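You operate a simulated robot arm through the tools that you are given. There is no shell and no other tool. Be economical: measure what you need, move in short steps, check, and stop when the job is done.

You run a simulated robot arm. Do the job below in one go: nothing can be reset, and whatever is moved stays where it is left.

Task
Push 10 ml through each channel of the meter and shut the tap of the one that miscounts.
Fine: use the hand pump on top; its white plug starts in the white port; the blue port takes the white-cup joiner; over half a ml off is a miscount; the other tap stays open.

It is judged by the outcome, as a careful person would: the job done as asked, and still so three seconds after it is handed in. It fails if anything else is knocked over, pushed out of place, dropped, spilled or broken.

Robot
A 7-joint arm with a two-finger parallel gripper, fixed in place. Base frame: the origin is at the foot of the arm, x ahead of it, y to its left, z up. Units: mm, rad, N and s.
With the tool pointing down near the work surface it reaches from about 320 to 740 mm from the base axis. Its first joint turns from -2.007 to 2.007 rad. Payload 3.91 kg.
The tool frame sits at the grasp point between the pads (the TCP): z along the fingers, y along the line on which they close. The tips reach 30 mm beyond it. Largest opening 110 mm; finger width 20, thickness 10; the body of the gripper, 48 by 112 mm, starts 55 mm behind the TCP.
Orientation is that of the tool frame in the base frame, as [roll, pitch, yaw] about the fixed x, y, z axes, in that order (R = Rz(yaw) Ry(pitch) Rx(roll)). With the fingers straight down and closing along the base's y, the tool's x points along the base's -x, its y along +y and its z along -z.

Tools
- The arm moves only by the tool servo_tool. Its argument "motion" is a list of rows, each a list of 7 numbers: the turn, a rotation vector about the base's x, y, z in degrees, then the shift along the base's x, y, z in mm, then the gripper command, from -1 (fully open) to 1 (shut), values between in proportion. In form: [[rx, ry, rz, x, y, z, gripper], ...]. A call has 1 to 12 rows; each row shifts and turns the commanded pose from where the row before left it. Each row takes 0.2 s and may step no farther than 50 mm and 0.15 rad from the row before; otherwise, or with a gripper value out of range, the whole call is refused. A pose out of reach is approached as far as the arm can. The call stops where the force on the tool passes 40 N (or 10 N more than at its start, if that is more) or the arm is blocked; 0.2 s more then pass. The fingers move at their own pace (about 108 mm/s each) and stop on an object; they squeeze with about 22 N. The grip force told is the motor's: it shows also when the fingers shut on nothing. Time passes only in rows, and 0.2 s behind the last, so rows that do not move let the fingers close. It gives the time, the measured TCP pose, the force on the tool (base axes), the opening and the grip force at its end, in the units of the frame above (readings bear some noise), with the torque about the TCP (base axes, N m) and any sound that the robot's microphone picked up, and new pictures: "show" is both (left out), scene, wrist or none.
- Cameras (640 x 400 px; columns grow to the right, rows downward): "scene" is fixed at [217, -504.6, 1557.3]; the picture's right is [0.84, -0.54, 0.00], its down [-0.46, -0.72, -0.52] and it looks along [0.28, 0.44, -0.85] (base axes); focal length 214 px, centre (320, 200). "wrist" rides on the gripper at [73, 17, -103] in the tool frame; the picture's right is [-0.23, 0.97, 0.00], its down [-0.76, -0.18, -0.62] and it looks along [-0.61, -0.14, 0.78] (tool axes); focal length 222 px, centre (320, 200). There is no depth. A picture from a camera that has moved, and an enlarged one, comes with that camera's place and axes in the base frame and with its lens. The place of the scene camera against the robot may be out by one fixed shift of up to 18 mm in any direction.
- move_column(by): slides the trunk up (or, below 0, down) by that many mm; the arm rides with it, the base frame stays. It gives what a move gives, with no picture.
- enlarge(camera, box): a new picture of the part [left, top, right, bottom] of that camera's present view, enlarged. It takes no simulated time.
- sign_off(): hands the job in; it is judged then, once.

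Work in short steps. Places have to be worked out from the pictures, the camera data and where the tool is seen: move nearer, look again, correct. Check each grasp and each placing, and mend what went wrong. You have 120 turns and 200 pictures in all, those below and enlarged ones among them. Open the gripper and draw the arm clear of the work before you hand the job in, unless the task says otherwise; then end with one line.

The tools are called after "Call:" as a command line: name --pt "numbers of a row" for each row, then --argument value for the rest, lists and objects as JSON in quotes. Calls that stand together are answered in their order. servo_tool: Moves the arm, as the interface text tells. Its arguments: {"type":"object","properties":{"motion":{"type":"array"},"show":{"type":"string","enum":["both","scene","wrist","none"]}},"required":["motion"]} The other tools are called the same way: move_column (by) slides the trunk up or down; enlarge (camera, box) takes an enlarged picture of a part of a camera's view; sign_off () hands the job in.

At the start:

```text
time: 0.0
tcp_pos: [329.1, -348.9, 1319.9]
tool_rot: [3.141, 0.0, 3.14]
contact_force: [-0.5, -0.1, 0.4]
wrist_torque: [0.01, -0.03, 0.01]
opening: 110.1
grip_force: 0.0
trunk travel left (down, up): [-875.0, 115.0]
```

scene: 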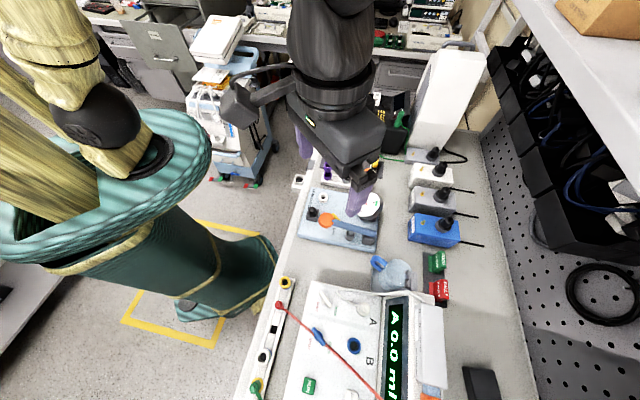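
wrist: 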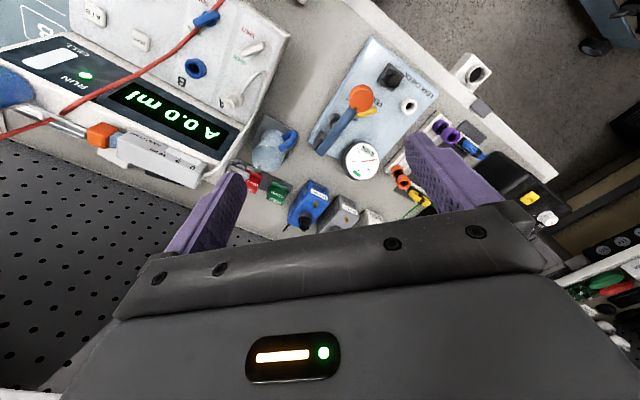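

The meter with the "A 0.0 ml" display lies in the lower part of the scene. I enlarge the views to read its parts.

Call:
enlarge --camera "scene" --box '[230, 260, 470, 400]'

Call:
enlarge --camera "wrist" --box '[0, 0, 320, 200]'

Call:
enlarge --camera "scene" --box '[280, 140, 500, 290]'

Call:
enlarge --camera "wrist" --box '[220, 20, 500, 240]'

```text
2.67 times, centred on (350, 330) of scene
camera zoom: at [217.0, -504.6, 1557.3], right [0.84, -0.54, 0.0], down [-0.46, -0.72, -0.52], along [0.28, 0.44, -0.85], focal length 572 px, centre (240, -147)
```

zoom: 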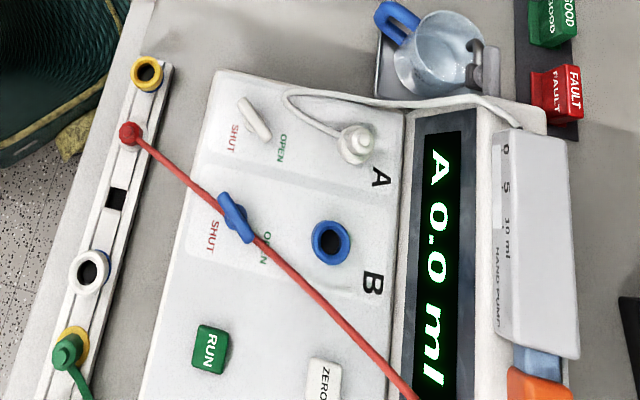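

```text
2.00 times, centred on (160, 100) of wrist
camera zoom: at [256.8, -332.7, 1421.4], right [0.23, 0.97, 0.0], down [0.76, -0.18, 0.62], along [0.61, -0.14, -0.78], focal length 444 px, centre (640, 400)
```

zoom: 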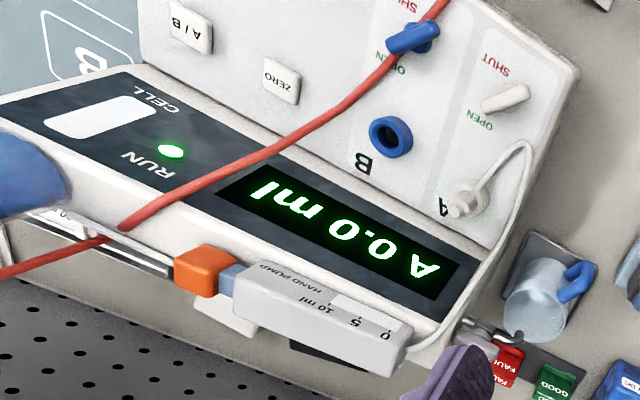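

```text
2.67 times, centred on (390, 215) of scene
camera zoom: at [217.0, -504.6, 1557.3], right [0.84, -0.54, 0.0], down [-0.46, -0.72, -0.52], along [0.28, 0.44, -0.85], focal length 572 px, centre (133, 160)
```

zoom: 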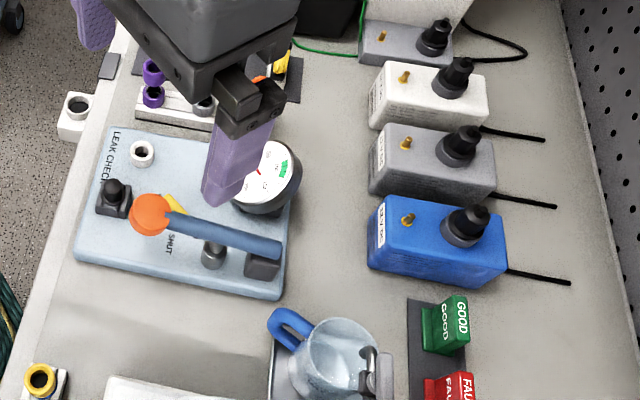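

```text
1.82 times, centred on (360, 130) of wrist
camera zoom: at [256.8, -332.7, 1421.4], right [0.23, 0.97, 0.0], down [0.76, -0.18, 0.62], along [0.61, -0.14, -0.78], focal length 404 px, centre (247, 327)
```

zoom: 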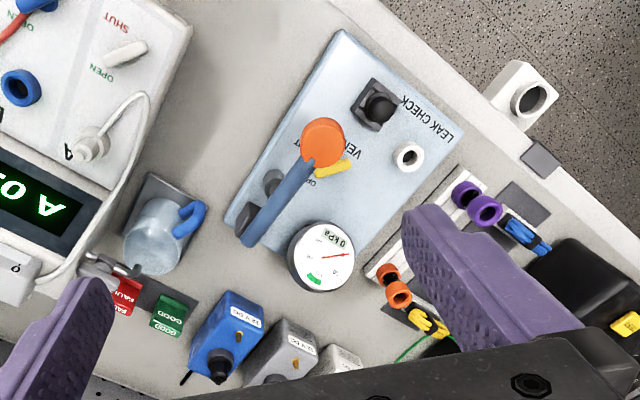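

The meter lies around (255, -575). I turn the tool to look outward over it and get a proper view.

Call:
servo_tool --pt "0 0 -8.25 -23.4 3.6 -8 -1" --pt "0 0 -8.25 -23.4 3.6 -8 -1" --pt "0 0 -8.25 -23.4 3.6 -8 -1" --pt "0 0 -8.25 -23.4 3.6 -8 -1" --pt "0 0 -8.25 -23.4 3.6 -8 -1" --pt "0 0 -8.25 -23.4 3.6 -8 -1" --pt "0 0 -8.25 -23.4 3.6 -8 -1" --pt "0 0 -8.25 -23.4 3.6 -8 -1" --pt "0 0 0 0 0 0 -1"

```text
time: 2.0
tcp_pos: [141.3, -320.0, 1254.1]
tool_rot: [-3.141, 0.002, 1.988]
contact_force: [0.4, -0.4, -0.1]
wrist_torque: [-0.01, 0.01, 0.02]
opening: 110.0
grip_force: 0.1
trunk travel left (down, up): [-875.0, 115.0]
camera wrist: at [128.4, -247.3, 1357.0], right [0.98, 0.19, 0.0], down [0.15, -0.77, 0.62], along [0.12, -0.61, -0.78], focal length 222 px, centre (320, 200)
```

scene: 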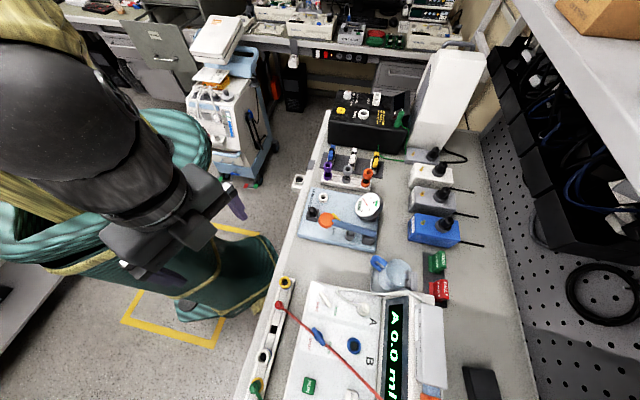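
wrist: 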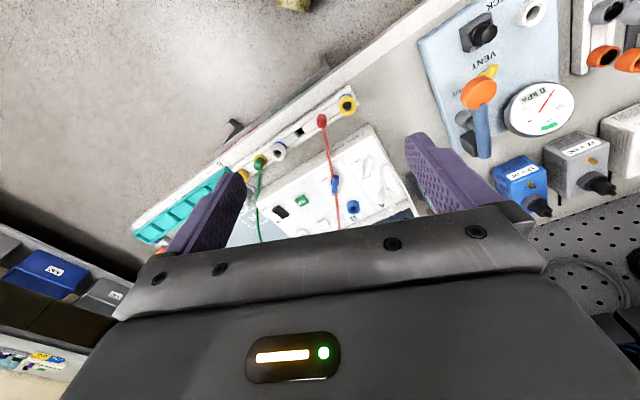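

The meter is partly visible beyond the fingers. I move outward so it sits in the clear upper half of the wrist view.

Call:
servo_tool --pt "0 0 0 18 -38 -9 -1" --pt "0 0 0 18 -38 -9 -1" --pt "0 0 0 19 -39 -9 -1" --pt "0 0 0 19 -39 -10 -1" --pt "0 0 0 19 -39 -10 -1" --pt "0 0 0 19 -39 -10 -1" --pt "0 0 0 0 0 0 -1" --show "wrist"

```text
time: 3.6
tcp_pos: [253.6, -549.4, 1198.1]
tool_rot: [-3.141, 0.001, 1.99]
contact_force: [0.3, 0.3, 0.1]
wrist_torque: [0.0, -0.02, -0.01]
opening: 109.8
grip_force: 0.1
trunk travel left (down, up): [-875.0, 115.0]
camera wrist: at [238.9, -477.3, 1301.6], right [0.98, 0.19, 0.0], down [0.15, -0.77, 0.62], along [0.12, -0.61, -0.78], focal length 222 px, centre (320, 200)
```

wrist: 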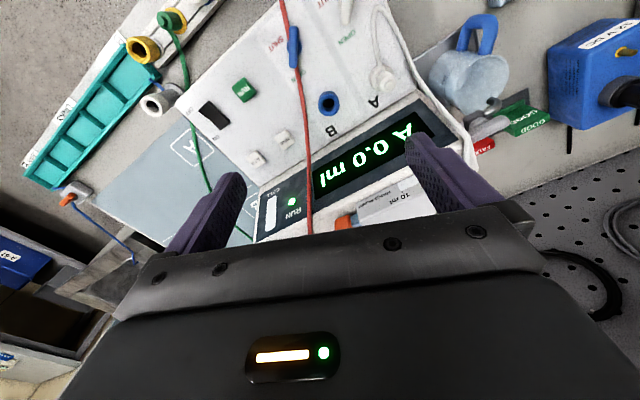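

Call:
enlarge --camera "wrist" --box '[180, 0, 500, 200]'

Call:
enlarge --camera "wrist" --box '[160, 110, 480, 250]'

Call:
enlarge --camera "wrist" --box '[0, 0, 240, 200]'

Call:
enlarge --camera "scene" --box '[290, 100, 450, 220]'

```text
2.00 times, centred on (340, 100) of wrist
camera zoom: at [238.9, -477.3, 1301.6], right [0.98, 0.19, 0.0], down [0.15, -0.77, 0.62], along [0.12, -0.61, -0.78], focal length 444 px, centre (280, 400)
```

zoom: 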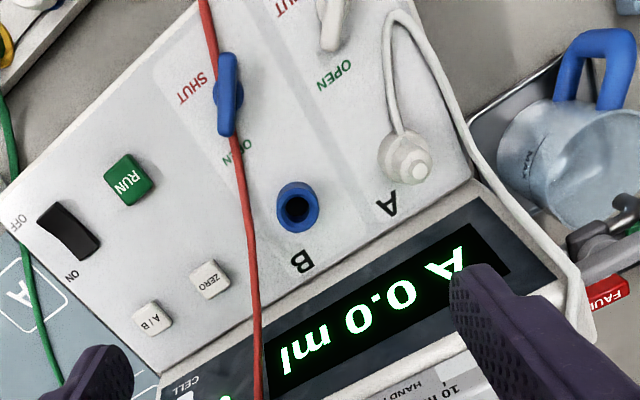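

```text
2.00 times, centred on (320, 180) of wrist
camera zoom: at [238.9, -477.3, 1301.6], right [0.98, 0.19, 0.0], down [0.15, -0.77, 0.62], along [0.12, -0.61, -0.78], focal length 444 px, centre (320, 240)
```

zoom: 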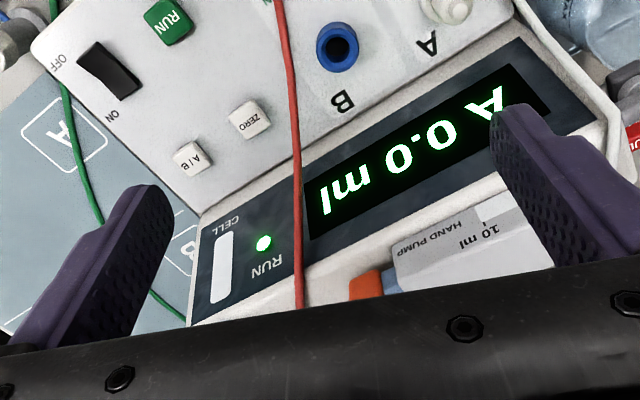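

```text
2.00 times, centred on (120, 100) of wrist
camera zoom: at [238.9, -477.3, 1301.6], right [0.98, 0.19, 0.0], down [0.15, -0.77, 0.62], along [0.12, -0.61, -0.78], focal length 444 px, centre (720, 400)
```

zoom: 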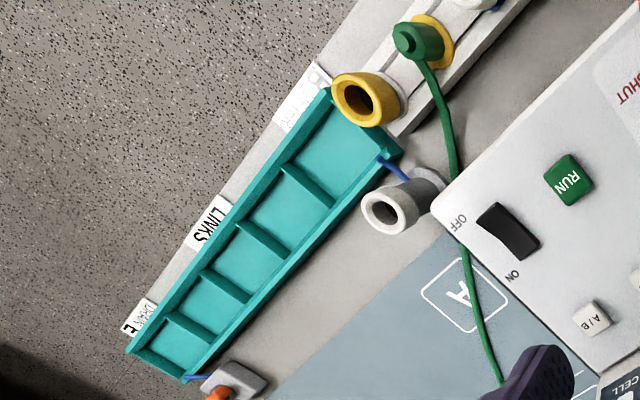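

```text
3.33 times, centred on (370, 160) of scene
camera zoom: at [217.0, -504.6, 1557.3], right [0.84, -0.54, 0.0], down [-0.46, -0.72, -0.52], along [0.28, 0.44, -0.85], focal length 715 px, centre (153, 333)
```

zoom: 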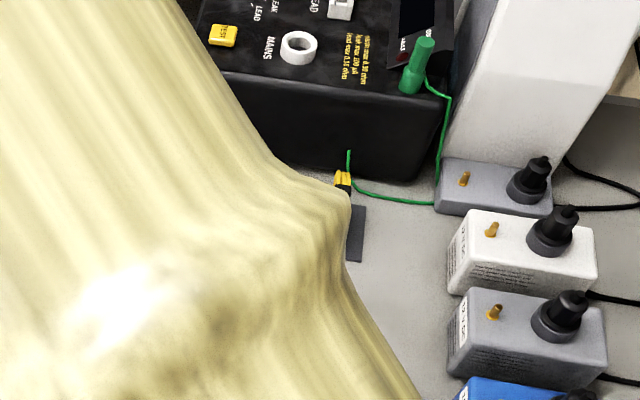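

A white-cup item lies by the tray near (0, -625). I move over there to see it closely; the joiner could also be in the rack, so I look at both.

Call:
servo_tool --pt "0 0 0 -42 -12 -16 -1" --pt "0 0 0 -42 -12 -16 -1" --pt "0 0 0 -42 -12 -16 -1" --pt "0 0 0 -42 -12 -16 -1" --pt "0 0 0 -42 -12 -16 -1" --pt "0 0 0 -40 -12 -16 -1" --pt "0 0 0 0 0 0 -1"

Call:
enlarge --camera "scene" --box '[290, 130, 390, 200]'

Call:
enlarge --camera "wrist" --box '[180, 0, 500, 200]'

```text
time: 5.2
tcp_pos: [5.0, -623.7, 1102.0]
tool_rot: [-3.14, 0.001, 1.99]
contact_force: [0.6, -0.3, -0.2]
wrist_torque: [-0.02, 0.03, -0.03]
opening: 110.0
grip_force: 0.1
trunk travel left (down, up): [-875.0, 115.0]
camera wrist: at [-8.3, -551.5, 1205.2], right [0.98, 0.19, 0.0], down [0.15, -0.77, 0.62], along [0.12, -0.61, -0.78], focal length 222 px, centre (320, 200)
```

scene: 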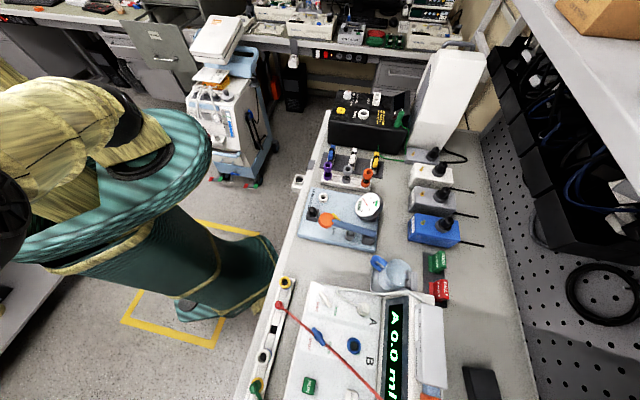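
wrist: 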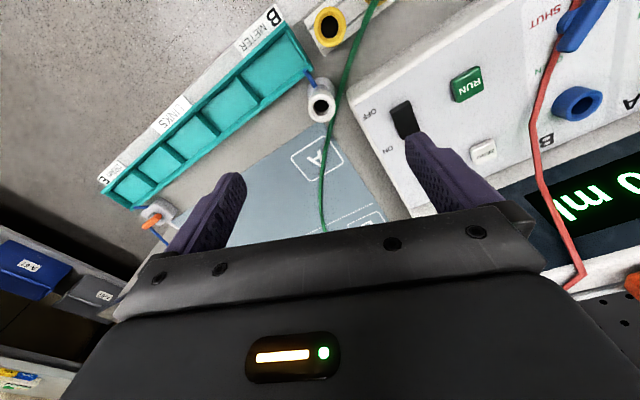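

```text
5.71 times, centred on (340, 165) of scene
camera zoom: at [217.0, -504.6, 1557.3], right [0.84, -0.54, 0.0], down [-0.46, -0.72, -0.52], along [0.28, 0.44, -0.85], focal length 1226 px, centre (206, 400)
```

zoom: 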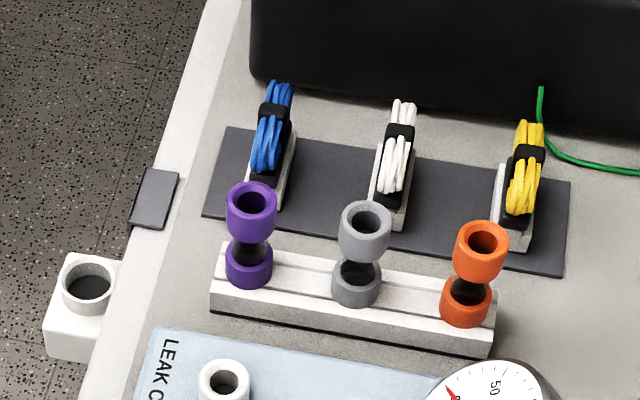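

```text
2.00 times, centred on (340, 100) of wrist
camera zoom: at [-8.3, -551.5, 1205.2], right [0.98, 0.19, 0.0], down [0.15, -0.77, 0.62], along [0.12, -0.61, -0.78], focal length 444 px, centre (280, 400)
```

zoom: 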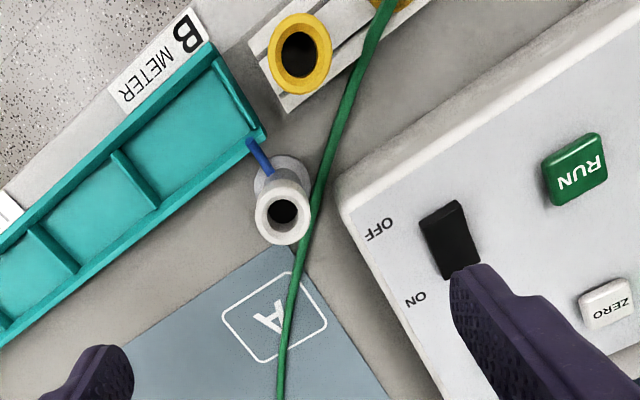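

Call:
enlarge --camera "wrist" --box '[280, 50, 380, 130]'

Call:
enlarge --camera "wrist" --box '[80, 160, 240, 280]'

Call:
enlarge --camera "scene" --box '[230, 270, 350, 400]'

Call:
enlarge --camera "scene" --box '[330, 240, 540, 400]'

```text
5.00 times, centred on (330, 90) of wrist
camera zoom: at [-8.3, -551.5, 1205.2], right [0.98, 0.19, 0.0], down [0.15, -0.77, 0.62], along [0.12, -0.61, -0.78], focal length 1111 px, centre (270, 750)
```

zoom: 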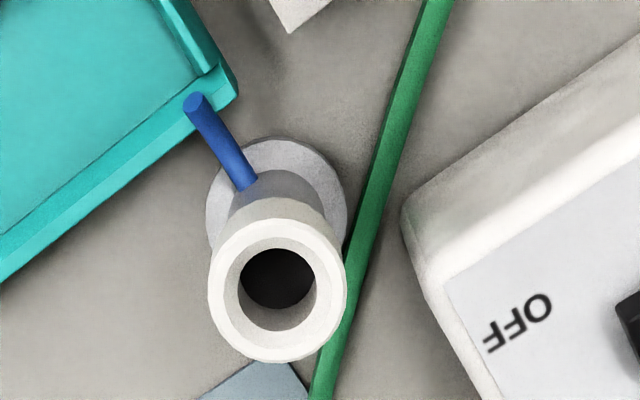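

```text
3.33 times, centred on (160, 220) of wrist
camera zoom: at [-8.3, -551.5, 1205.2], right [0.98, 0.19, 0.0], down [0.15, -0.77, 0.62], along [0.12, -0.61, -0.78], focal length 740 px, centre (853, 133)
```

zoom: 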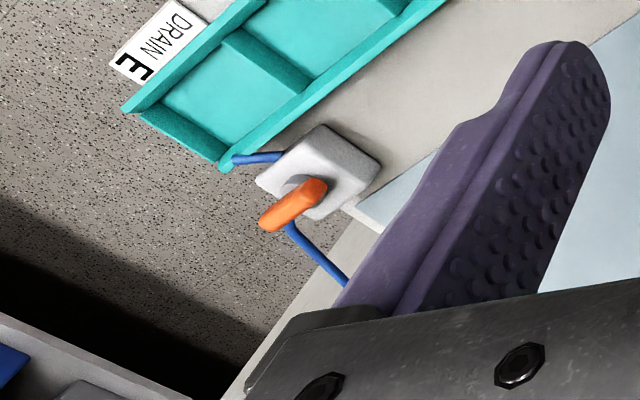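

```text
3.08 times, centred on (290, 335) of scene
camera zoom: at [217.0, -504.6, 1557.3], right [0.84, -0.54, 0.0], down [-0.46, -0.72, -0.52], along [0.28, 0.44, -0.85], focal length 660 px, centre (412, -215)
```

zoom: 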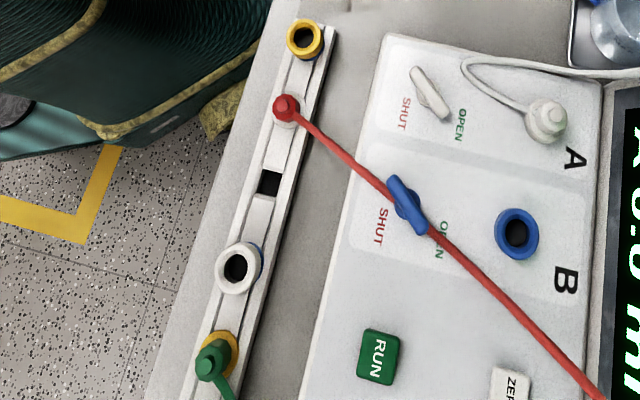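

```text
2.50 times, centred on (435, 320) of scene
camera zoom: at [217.0, -504.6, 1557.3], right [0.84, -0.54, 0.0], down [-0.46, -0.72, -0.52], along [0.28, 0.44, -0.85], focal length 536 px, centre (32, -100)
```

zoom: 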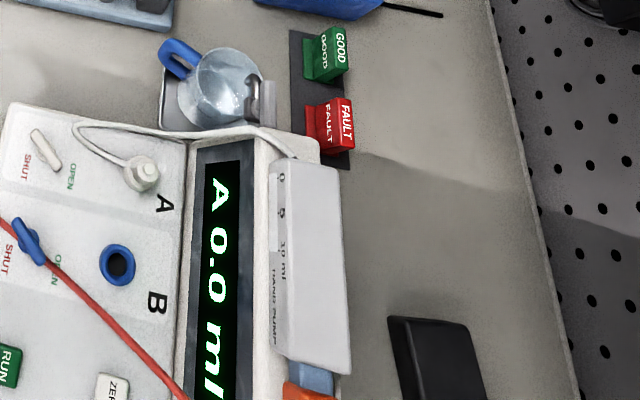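

The rail at the table edge holds a white-cup joiner (with blue beneath) at about (75, -475). I go look at it closely.

Call:
servo_tool --pt "0 0 0 18 34 -6 -1" --pt "0 0 0 18 34 -6 -1" --pt "0 0 0 18 35 -6 -1" --pt "0 0 0 17 35 -6 -1" --pt "0 0 0 0 0 0 -1" --show "wrist"

Call:
enlarge --camera "wrist" --box '[200, 0, 480, 200]'

```text
time: 6.4
tcp_pos: [75.7, -485.7, 1079.1]
tool_rot: [-3.14, 0.0, 1.99]
contact_force: [0.6, -0.7, -0.2]
wrist_torque: [0.0, 0.0, 0.0]
opening: 110.2
grip_force: 0.2
trunk travel left (down, up): [-875.0, 115.0]
camera wrist: at [62.2, -414.1, 1181.4], right [0.98, 0.19, 0.0], down [0.15, -0.77, 0.62], along [0.12, -0.61, -0.78], focal length 222 px, centre (320, 200)
```

wrist: 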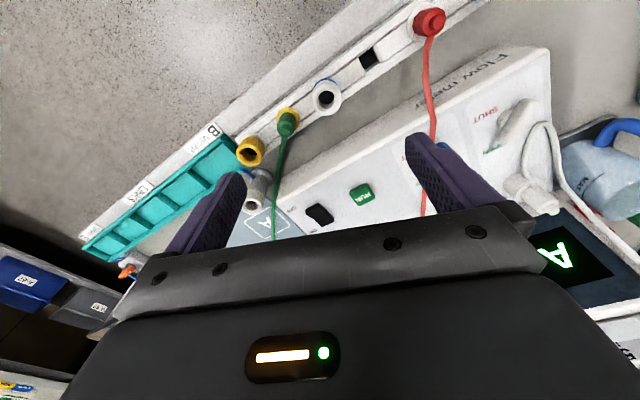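

```text
2.00 times, centred on (340, 100) of wrist
camera zoom: at [62.2, -414.1, 1181.4], right [0.98, 0.19, 0.0], down [0.15, -0.77, 0.62], along [0.12, -0.61, -0.78], focal length 444 px, centre (280, 400)
```

zoom: 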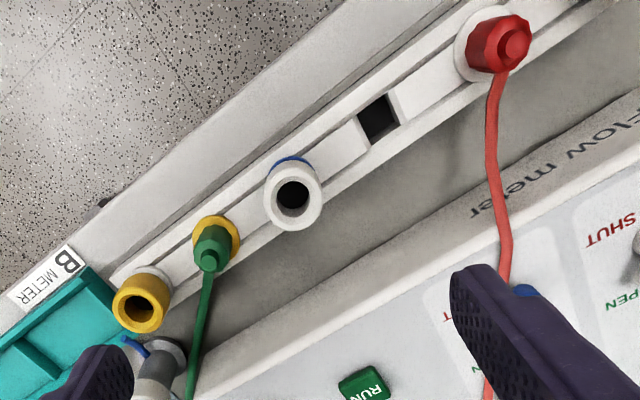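

The joiner is white above and blue below, at about (80, -473). Next I need to see the pump, on the meter's far side; I tilt the fingers outward for a lower view.

Call:
servo_tool --pt "0 0 0 25 0 18 -1" --pt "-7.3 -3.3 0 25 0 18 -1" --pt "-7.3 -3.3 0 25 0 18 -1" --pt "-7.3 -3.3 0 25 0 17 -1" --pt "-7.3 -3.3 0 25 0 0 -1" --pt "-7.3 -3.3 0 25 0 0 -1" --pt "0 0 0 0 0 0 -1" --show "both"

Call:
enlarge --camera "wrist" --box '[200, 0, 480, 200]'

```text
time: 8.0
tcp_pos: [224.5, -485.8, 1147.1]
tool_rot: [3.136, 0.702, 1.987]
contact_force: [0.3, -0.5, 1.1]
wrist_torque: [0.02, 0.03, -0.01]
opening: 109.9
grip_force: 0.0
trunk travel left (down, up): [-875.0, 115.0]
camera wrist: at [190.7, -368.8, 1180.1], right [0.96, 0.24, 0.15], down [-0.09, -0.24, 0.97], along [0.27, -0.94, -0.21], focal length 222 px, centre (320, 200)
```

scene: 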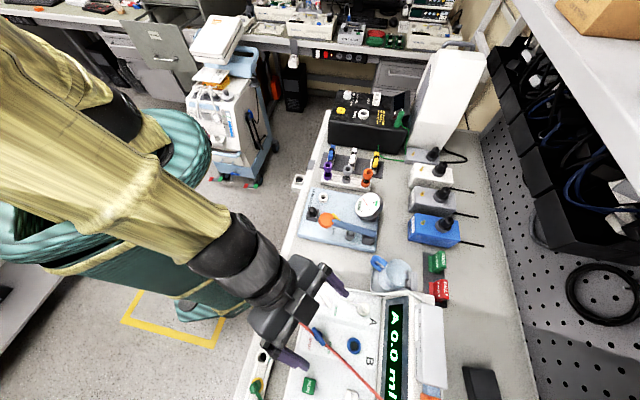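
wrist: 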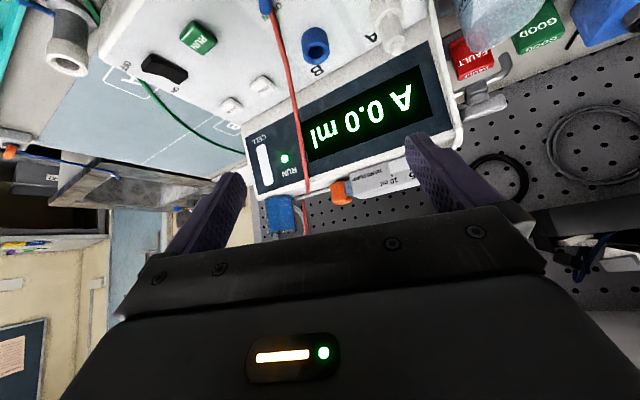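

```text
2.00 times, centred on (340, 100) of wrist
camera zoom: at [190.7, -368.8, 1180.1], right [0.96, 0.24, 0.15], down [-0.09, -0.24, 0.97], along [0.27, -0.94, -0.21], focal length 444 px, centre (280, 400)
```

zoom: 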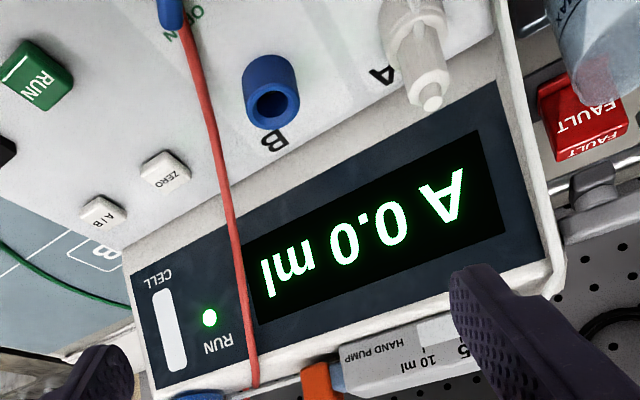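

I advance outward and reduce the tilt a bit so the pump falls in the clear part of the view.

Call:
servo_tool --pt "0 0 0 20 -34 0 -1" --pt "0 0 0 20 -34 0 -1" --pt "7.3 3.3 0 20 -34 0 -1" --pt "7.3 3.3 0 20 -34 0 -1" --pt "0 0 0 20 -34 0 -1" --pt "0 0 0 0 0 0 -1" --show "wrist"

Call:
enlarge --camera "wrist" --box '[200, 0, 480, 200]'

```text
time: 9.0
tcp_pos: [299.7, -611.2, 1148.0]
tool_rot: [-3.14, 0.435, 2.0]
contact_force: [-4.7, 9.9, 7.2]
wrist_torque: [0.41, -0.34, 0.71]
opening: 110.0
grip_force: 0.0
trunk travel left (down, up): [-875.0, 115.0]
stopped in row 5: the force on the tool passed its limit (the readings are from after the stop); the commanded pose is now the measured one
camera wrist: at [269.6, -505.5, 1211.5], right [0.97, 0.22, 0.1], down [0.02, -0.46, 0.89], along [0.24, -0.86, -0.45], focal length 222 px, centre (320, 200)
```

wrist: 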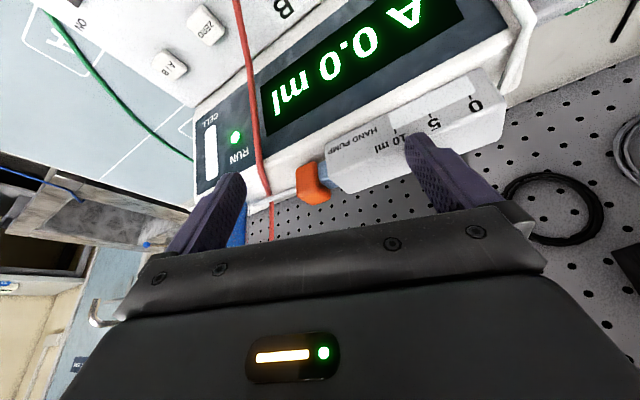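

```text
2.00 times, centred on (340, 100) of wrist
camera zoom: at [269.6, -505.5, 1211.5], right [0.97, 0.22, 0.1], down [0.02, -0.46, 0.89], along [0.24, -0.86, -0.45], focal length 444 px, centre (280, 400)
```

zoom: 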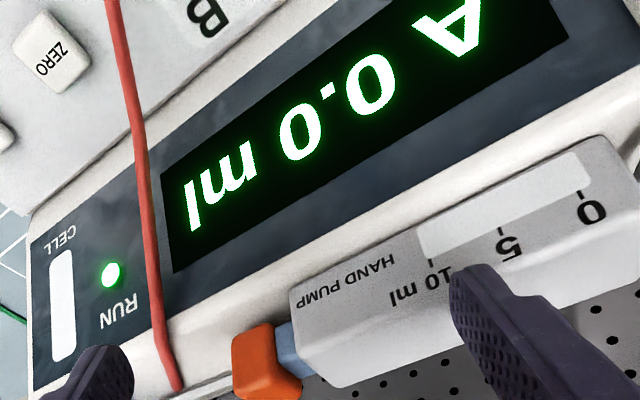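

Something was touched; I check the scene view before anything else.

Call:
servo_tool --pt "0 0 0 -10 20 0 -1" --pt "0 0 0 0 0 0 -1" --show "scene"

Call:
enlarge --camera "scene" --box '[240, 220, 480, 400]'

```text
time: 9.6
tcp_pos: [289.7, -593.0, 1147.2]
tool_rot: [3.14, 0.436, 2.001]
contact_force: [0.5, 0.0, -0.1]
wrist_torque: [-0.02, 0.02, 0.01]
opening: 109.9
grip_force: 0.1
trunk travel left (down, up): [-875.0, 115.0]
```

scene: 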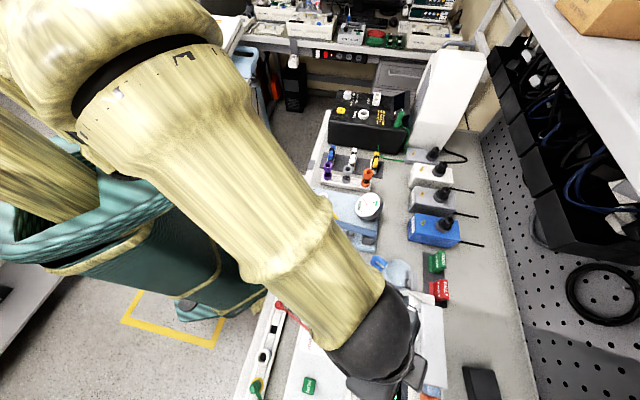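

```text
2.22 times, centred on (360, 310) of scene
camera zoom: at [217.0, -504.6, 1557.3], right [0.84, -0.54, 0.0], down [-0.46, -0.72, -0.52], along [0.28, 0.44, -0.85], focal length 477 px, centre (231, -44)
```

zoom: 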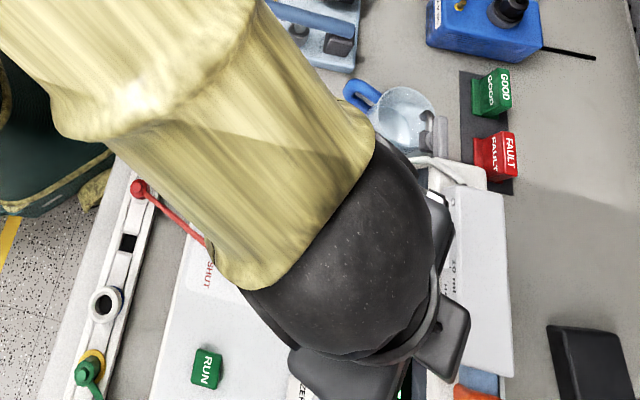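

The torque suggests the left finger brushed the red cable, which arches up over the meter (to about z 1100 near (255, -680)). I stay clear of it: shift to +x and turn to look along the meter's short axis at the pump.

Call:
servo_tool --pt "0 0 0 10 20 10 -1" --pt "0 0 7 25 15 0 -1" --pt "0 0 7 25 15 0 -1" --pt "0 0 6.5 25 0 0 -1" --pt "0 0 0 0 0 0 -1"

Call:
enlarge --camera "wrist" --box '[180, 0, 480, 220]'

```text
time: 10.8
tcp_pos: [375.5, -542.4, 1157.2]
tool_rot: [-3.141, 0.436, 2.357]
contact_force: [-0.1, 0.4, 0.1]
wrist_torque: [0.0, 0.03, 0.02]
opening: 109.9
grip_force: 0.1
trunk travel left (down, up): [-875.0, 115.0]
camera wrist: at [309.8, -453.8, 1220.2], right [0.83, 0.54, 0.09], down [0.18, -0.43, 0.89], along [0.52, -0.72, -0.45], focal length 222 px, centre (320, 200)
```

scene: 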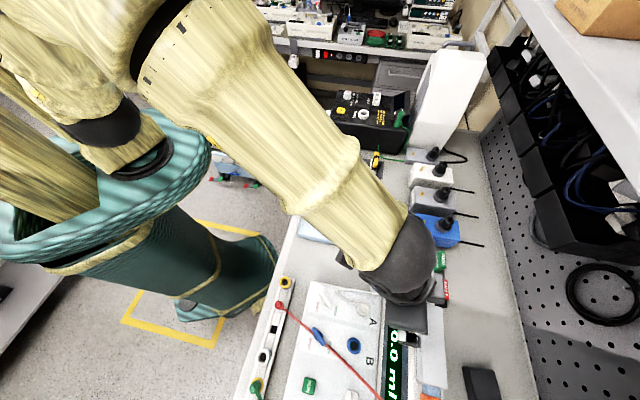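
wrist: 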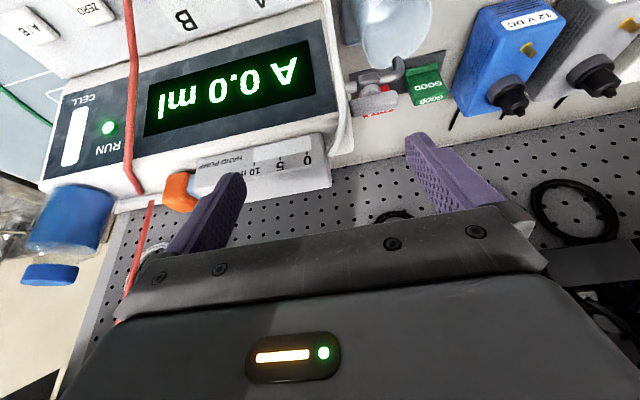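

```text
1.82 times, centred on (330, 110) of wrist
camera zoom: at [309.8, -453.8, 1220.2], right [0.83, 0.54, 0.09], down [0.18, -0.43, 0.89], along [0.52, -0.72, -0.45], focal length 404 px, centre (302, 364)
```

zoom: 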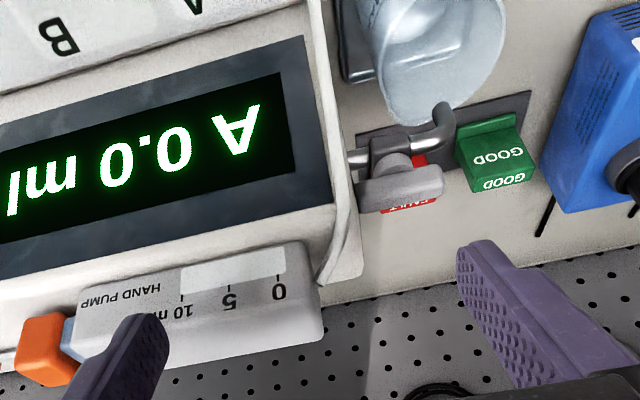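

Triangulating again, the pump is high: its "0" mark at about (392, -579, 1104) and the orange handle near (308, -660, 1118), so I only brushed the pump body. I enlarge the handle and the pump.

Call:
enlarge --camera "wrist" --box '[110, 110, 350, 260]'

Call:
enlarge --camera "scene" --box '[370, 290, 490, 400]'

```text
2.67 times, centred on (230, 185) of wrist
camera zoom: at [309.8, -453.8, 1220.2], right [0.83, 0.54, 0.09], down [0.18, -0.43, 0.89], along [0.52, -0.72, -0.45], focal length 592 px, centre (560, 240)
```

zoom: 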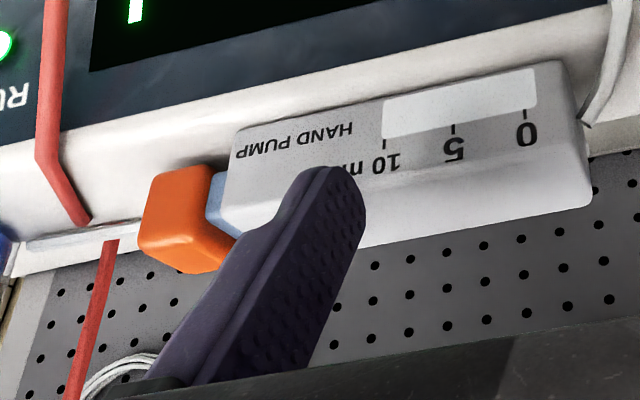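

```text
3.64 times, centred on (430, 345) of scene
camera zoom: at [217.0, -504.6, 1557.3], right [0.84, -0.54, 0.0], down [-0.46, -0.72, -0.52], along [0.28, 0.44, -0.85], focal length 780 px, centre (-80, -327)
```

zoom: 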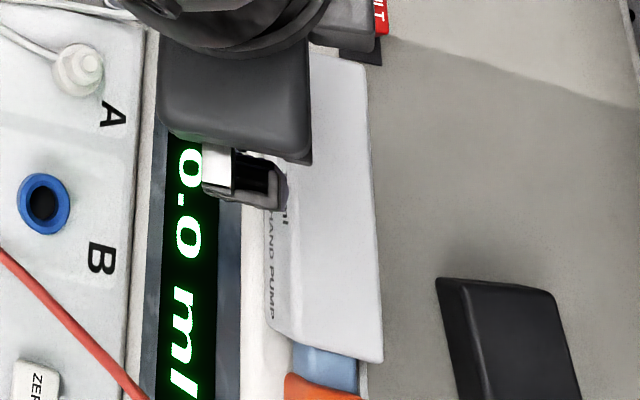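

The handle is pushed fully in, so it will likely need drawing out and pushing back. I untilt, and turn the tool so the fingers close across the pump axis, high above the handle, for a better look.

Call:
servo_tool --pt "5.9 5.9 0 0 0 25 -1" --pt "5.9 5.9 0 0 0 25 -1" --pt "5.9 5.9 0 0 0 25 -1" --pt "0 0 -8 0 0 0 -1" --pt "0 0 -8 0 0 0 -1" --pt "0 0 -8 0 0 0 -1" --pt "0 0 -8 0 0 0 -1" --pt "0 0 -8 0 0 0 -1" --pt "0 0 -8 0 0 0 -1" --pt "0 0 -8 0 0 0 -1" --pt "0 0 -8 0 0 0 -1" --pt "0 0 0 0 0 0 -1" --show "none"

Call:
servo_tool --pt "0 0 -8 -15 -25 0 -1" --pt "0 0 -8 -15 -25 0 -1" --pt "0 0 -8 -15 -25 0 -1" --pt "0 0 -1.5 -10 -23 0 -1" --pt "0 0 0 0 0 0 -1"

Call:
enlarge --camera "wrist" --box '[180, 0, 500, 200]'

```text
time: 13.4
tcp_pos: [375.1, -543.4, 1234.0]
tool_rot: [-3.141, -0.002, 1.238]
contact_force: [0.3, 0.0, 0.4]
wrist_torque: [0.0, 0.02, -0.01]
opening: 110.1
grip_force: 0.1
trunk travel left (down, up): [-875.0, 115.0]
```

```text
time: 14.6
tcp_pos: [320.2, -635.2, 1232.8]
tool_rot: [-3.14, -0.002, 0.796]
contact_force: [0.3, -0.2, 0.2]
wrist_torque: [-0.04, 0.02, -0.01]
opening: 110.2
grip_force: 0.1
trunk travel left (down, up): [-875.0, 115.0]
camera wrist: at [382.4, -597.4, 1335.6], right [0.54, -0.84, 0.0], down [-0.66, -0.42, 0.62], along [-0.53, -0.33, -0.78], focal length 222 px, centre (320, 200)
```

scene: 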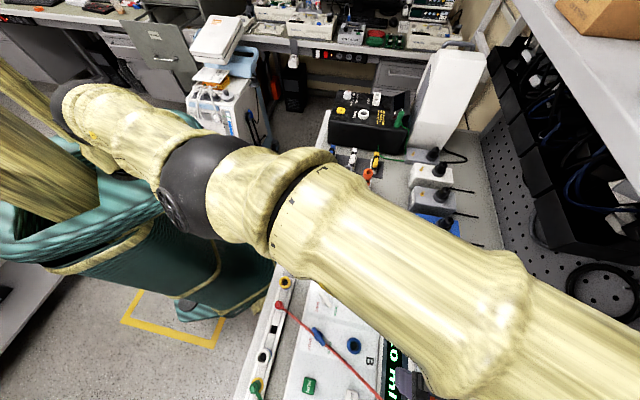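
wrist: 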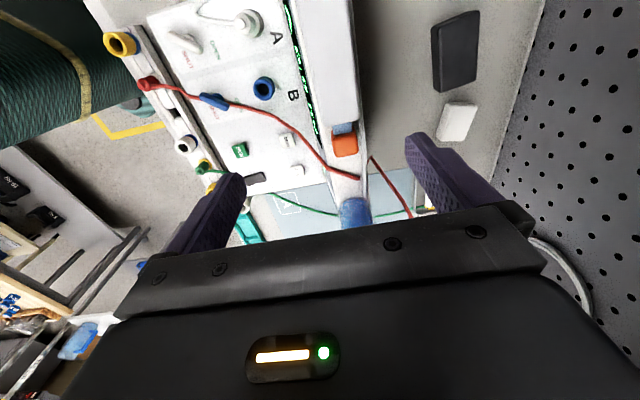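

```text
2.00 times, centred on (340, 100) of wrist
camera zoom: at [382.4, -597.4, 1335.6], right [0.54, -0.84, 0.0], down [-0.66, -0.42, 0.62], along [-0.53, -0.33, -0.78], focal length 444 px, centre (280, 400)
```

zoom: 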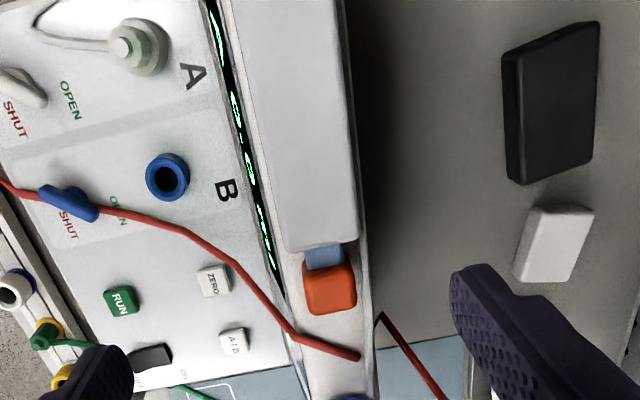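

The handle's top centre is at about (312, -671, 1119), and the pump axis runs at about 43°. I move above it with a 60 mm opening and check.

Call:
servo_tool --pt "0 0 -2.5 -4 -18 -30 -0.1" --pt "0 0 0 -4 -18 -35 -0.1" --pt "0 0 0 0 0 0 -0.1" --show "wrist"

Call:
enlarge --camera "wrist" --box '[220, 80, 460, 230]'

```text
time: 15.4
tcp_pos: [307.1, -653.8, 1166.1]
tool_rot: [3.14, -0.002, 0.751]
contact_force: [0.9, -0.6, -0.2]
wrist_torque: [0.0, 0.01, 0.01]
opening: 60.6
grip_force: 0.0
out of reach, approached as far as the arm can: row 1, 2
trunk travel left (down, up): [-875.0, 115.0]
camera wrist: at [371.7, -617.9, 1269.6], right [0.5, -0.87, 0.0], down [-0.68, -0.39, 0.62], along [-0.54, -0.31, -0.78], focal length 222 px, centre (320, 200)
```

wrist: 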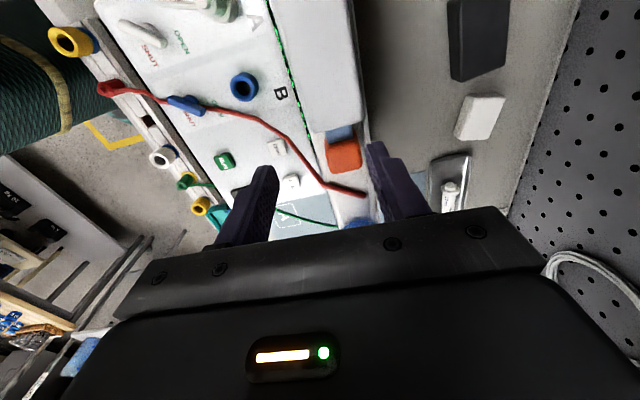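

```text
2.67 times, centred on (340, 155) of wrist
camera zoom: at [371.7, -617.9, 1269.6], right [0.5, -0.87, 0.0], down [-0.68, -0.39, 0.62], along [-0.54, -0.31, -0.78], focal length 592 px, centre (267, 320)
```

zoom: 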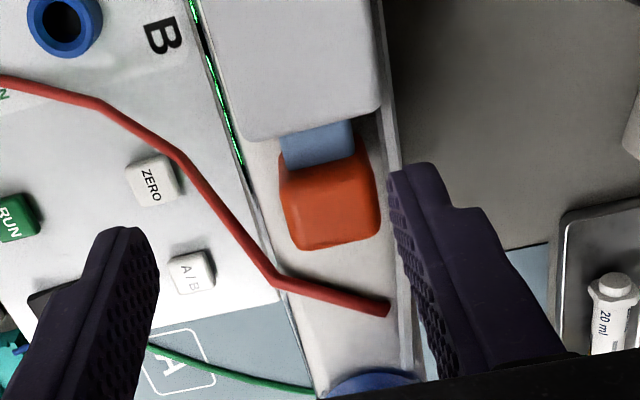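

The handle is slightly out of reach straight down (reached r≈722, need 740). I raise the tool and lower the trunk to see if that extends the reach.

Call:
servo_tool --pt "0 0 0 0 20 45 -0.1" --pt "0 0 0 0 20 45 -0.1" --pt "0 0 0 0 0 10 -0.1" --pt "0 0 0 0 0 0 -0.1" --show "none"

Call:
move_column --by -100

Call:
servo_tool --pt "0 0 0 0 -20 0 -0.1" --pt "0 0 0 0 -20 0 -0.1" --pt "0 0 0 0 0 0 -0.1" --show "none"

```text
time: 16.4
tcp_pos: [312.5, -629.7, 1270.3]
tool_rot: [-3.141, -0.002, 0.751]
contact_force: [1.0, 0.0, 0.5]
wrist_torque: [0.02, -0.01, 0.0]
opening: 60.7
grip_force: 0.0
out of reach, approached as far as the arm can: row 1, 2
trunk travel left (down, up): [-875.0, 115.0]
```

```text
time: 17.7
tcp_pos: [313.0, -630.1, 1170.0]
tool_rot: [3.141, 0.0, 0.751]
contact_force: [0.4, -0.1, -1.0]
wrist_torque: [0.0, 0.01, -0.01]
opening: 60.4
grip_force: 0.1
trunk travel left (down, up): [-775.0, 215.0]
```

```text
time: 18.5
tcp_pos: [309.0, -632.7, 1164.0]
tool_rot: [-3.141, -0.001, 0.752]
contact_force: [0.5, 0.3, -0.2]
wrist_torque: [-0.01, 0.0, -0.04]
opening: 60.3
grip_force: 0.0
out of reach, approached as far as the arm can: row 1, 2
trunk travel left (down, up): [-775.0, 215.0]
```

Lowering reduced the reach, so raising should extend it. I raise the trunk by 215 and come back down with the arm.

Call:
servo_tool --pt "0 0 0 0 20 0 -0.1" --pt "0 0 0 0 0 0 -0.1" --show "none"

Call:
move_column --by 215

Call:
servo_tool --pt "0 0 0 0 0 -45 -0.1" --pt "0 0 0 0 0 -45 -0.1" --pt "0 0 0 0 0 -45 -0.1" --pt "0 0 0 0 0 -45 -0.1" --pt "0 0 0 0 0 -30 -0.1" --pt "0 0 0 0 -20 0 -0.1" --pt "0 0 0 0 -20 0 -0.1" --pt "0 0 0 0 0 0 -0.1" --show "wrist"

```text
time: 19.1
tcp_pos: [309.5, -614.8, 1164.3]
tool_rot: [3.142, -0.003, 0.751]
contact_force: [0.5, 0.3, 0.7]
wrist_torque: [0.01, -0.02, 0.02]
opening: 60.5
grip_force: 0.1
trunk travel left (down, up): [-775.0, 215.0]
```

```text
time: 21.4
tcp_pos: [309.2, -612.7, 1380.1]
tool_rot: [-3.141, -0.002, 0.749]
contact_force: [0.7, -0.3, 0.4]
wrist_torque: [0.0, 0.02, 0.02]
opening: 60.4
grip_force: 0.1
trunk travel left (down, up): [-990.0, 0.0]
```

```text
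time: 23.2
tcp_pos: [310.1, -652.2, 1170.3]
tool_rot: [-3.141, 0.0, 0.75]
contact_force: [0.5, 0.2, -0.2]
wrist_torque: [0.0, 0.01, 0.03]
opening: 60.4
grip_force: 0.0
trunk travel left (down, up): [-990.0, 0.0]
camera wrist: at [374.0, -616.5, 1273.0], right [0.5, -0.87, 0.0], down [-0.68, -0.39, 0.62], along [-0.54, -0.31, -0.78], focal length 222 px, centre (320, 200)
```

wrist: 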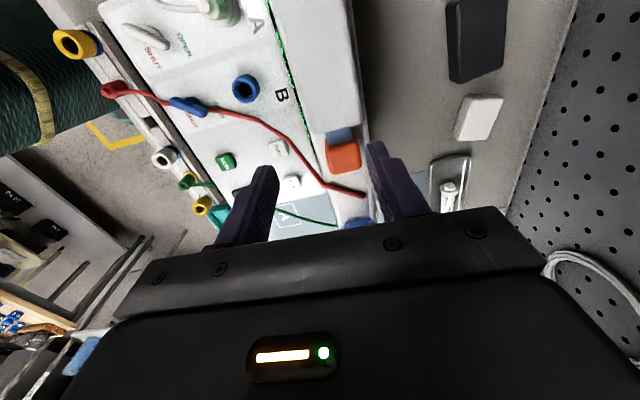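

Reach is fine now. The handle re-measures at (312, -672, 1119); I move over it.

Call:
servo_tool --pt "0 0 0 2 -20 0 -0.1" --pt "0 0 0 0 0 -15 -0.1" --pt "0 0 0 0 0 0 -0.1" --show "wrist"

Call:
enlarge --camera "wrist" --box '[220, 80, 460, 230]'

```text
time: 24.0
tcp_pos: [306.1, -656.8, 1155.1]
tool_rot: [-3.141, -0.003, 0.75]
contact_force: [-0.1, 0.0, 0.7]
wrist_torque: [-0.02, -0.01, 0.03]
opening: 60.7
grip_force: 0.1
out of reach, approached as far as the arm can: row 1
trunk travel left (down, up): [-990.0, 0.0]
camera wrist: at [370.5, -620.3, 1257.6], right [0.5, -0.87, 0.0], down [-0.68, -0.39, 0.62], along [-0.54, -0.31, -0.78], focal length 222 px, centre (320, 200)
```

wrist: 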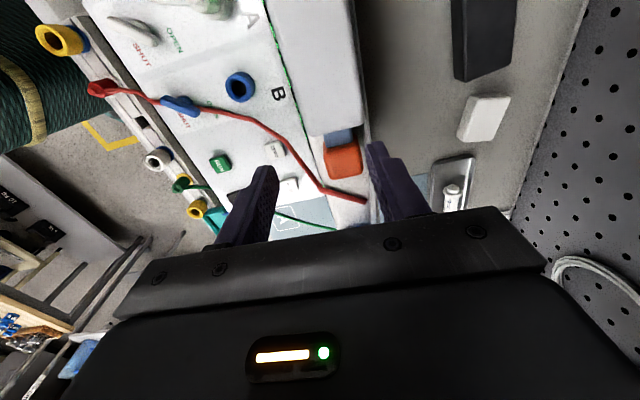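

```text
2.67 times, centred on (340, 155) of wrist
camera zoom: at [370.5, -620.3, 1257.6], right [0.5, -0.87, 0.0], down [-0.68, -0.39, 0.62], along [-0.54, -0.31, -0.78], focal length 592 px, centre (267, 320)
```

zoom: 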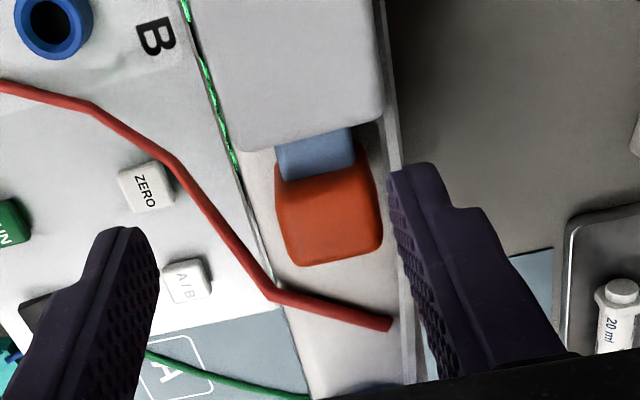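

Vertical reach tops out at about r 725, so I tilt the fingers 12° outward to gain the missing distance.

Call:
servo_tool --pt "0 0 0 0 0 15 -0.3" --pt "-4.4 -4.1 0 0 0 0 -0.3" --pt "-4.4 -4.1 0 0 0 0 -0.3" --pt "0 0 0 0 0 0 -0.3" --show "none"

```text
time: 25.0
tcp_pos: [306.6, -657.1, 1170.1]
tool_rot: [2.931, -0.002, 0.752]
contact_force: [0.0, 0.2, 1.3]
wrist_torque: [0.0, 0.01, 0.02]
opening: 71.5
grip_force: 0.1
trunk travel left (down, up): [-990.0, 0.0]
```

Call:
servo_tool --pt "0 0 0 2 -11 -10 -0.3" --pt "0 0 0 0 0 -10 -0.3" --pt "0 0 0 0 0 0 -0.3" --show "wrist"

Call:
enlarge --camera "wrist" --box '[220, 80, 460, 230]'

```text
time: 25.8
tcp_pos: [307.5, -667.8, 1148.6]
tool_rot: [2.931, 0.0, 0.751]
contact_force: [0.4, -0.1, 0.0]
wrist_torque: [0.01, -0.02, 0.01]
opening: 71.3
grip_force: 0.0
trunk travel left (down, up): [-990.0, 0.0]
camera wrist: at [358.3, -614.8, 1253.5], right [0.48, -0.85, 0.2], down [-0.76, -0.3, 0.57], along [-0.43, -0.43, -0.8], focal length 222 px, centre (320, 200)
```

wrist: 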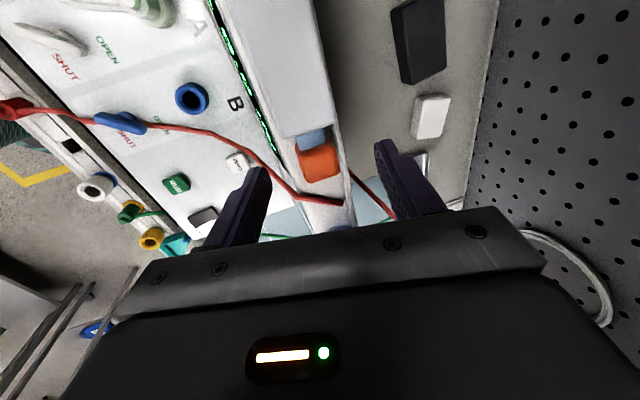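

```text
2.67 times, centred on (340, 155) of wrist
camera zoom: at [358.3, -614.8, 1253.5], right [0.48, -0.85, 0.2], down [-0.76, -0.3, 0.57], along [-0.43, -0.43, -0.8], focal length 592 px, centre (267, 320)
```

zoom: 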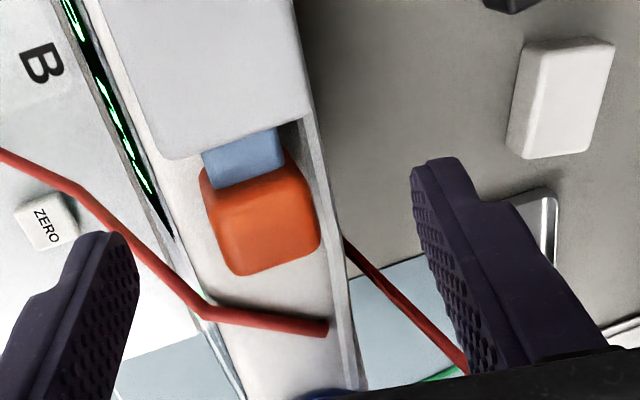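

The fingertip midpoint lies over the handle's top centre. I descend onto it and close.

Call:
servo_tool --pt "0 0 0 0 -1 -7 -0.2" --pt "0 0 0 0 0 -6 0" --pt "0 0 0 0 0 0 0.3" --pt "0 0 0 0 0 0 1" --pt "0 0 0 0 0 0 1" --show "wrist"

Call:
enlarge --camera "wrist" --box '[220, 80, 460, 230]'

```text
time: 27.0
tcp_pos: [309.2, -669.0, 1137.5]
tool_rot: [2.932, 0.0, 0.754]
contact_force: [2.1, -2.4, 2.2]
wrist_torque: [0.35, 0.48, 0.98]
opening: 29.5
grip_force: 44.9
trunk travel left (down, up): [-990.0, 0.0]
camera wrist: at [358.5, -615.9, 1240.8], right [0.49, -0.85, 0.2], down [-0.76, -0.3, 0.57], along [-0.43, -0.43, -0.79], focal length 222 px, centre (320, 200)
```

wrist: 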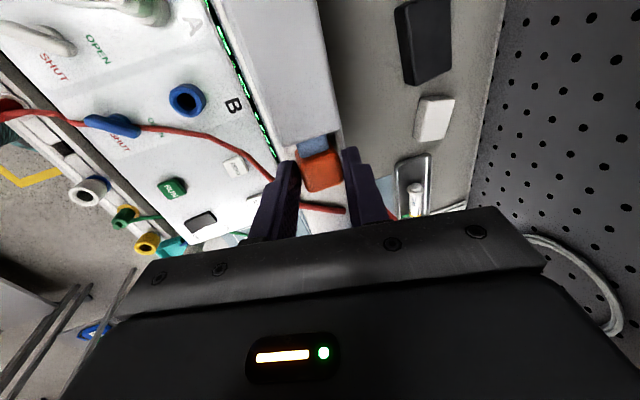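

```text
2.67 times, centred on (340, 155) of wrist
camera zoom: at [358.5, -615.9, 1240.8], right [0.49, -0.85, 0.2], down [-0.76, -0.3, 0.57], along [-0.43, -0.43, -0.79], focal length 592 px, centre (267, 320)
```

zoom: 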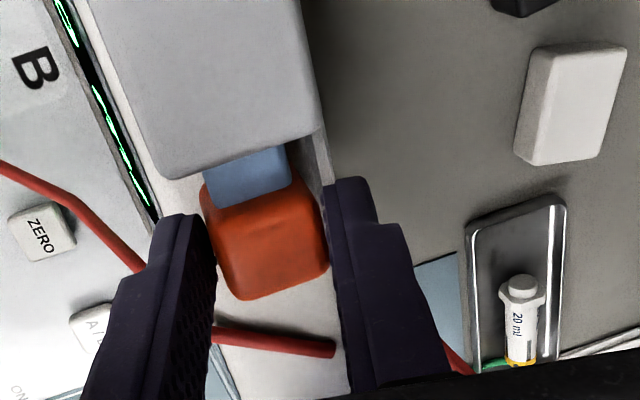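

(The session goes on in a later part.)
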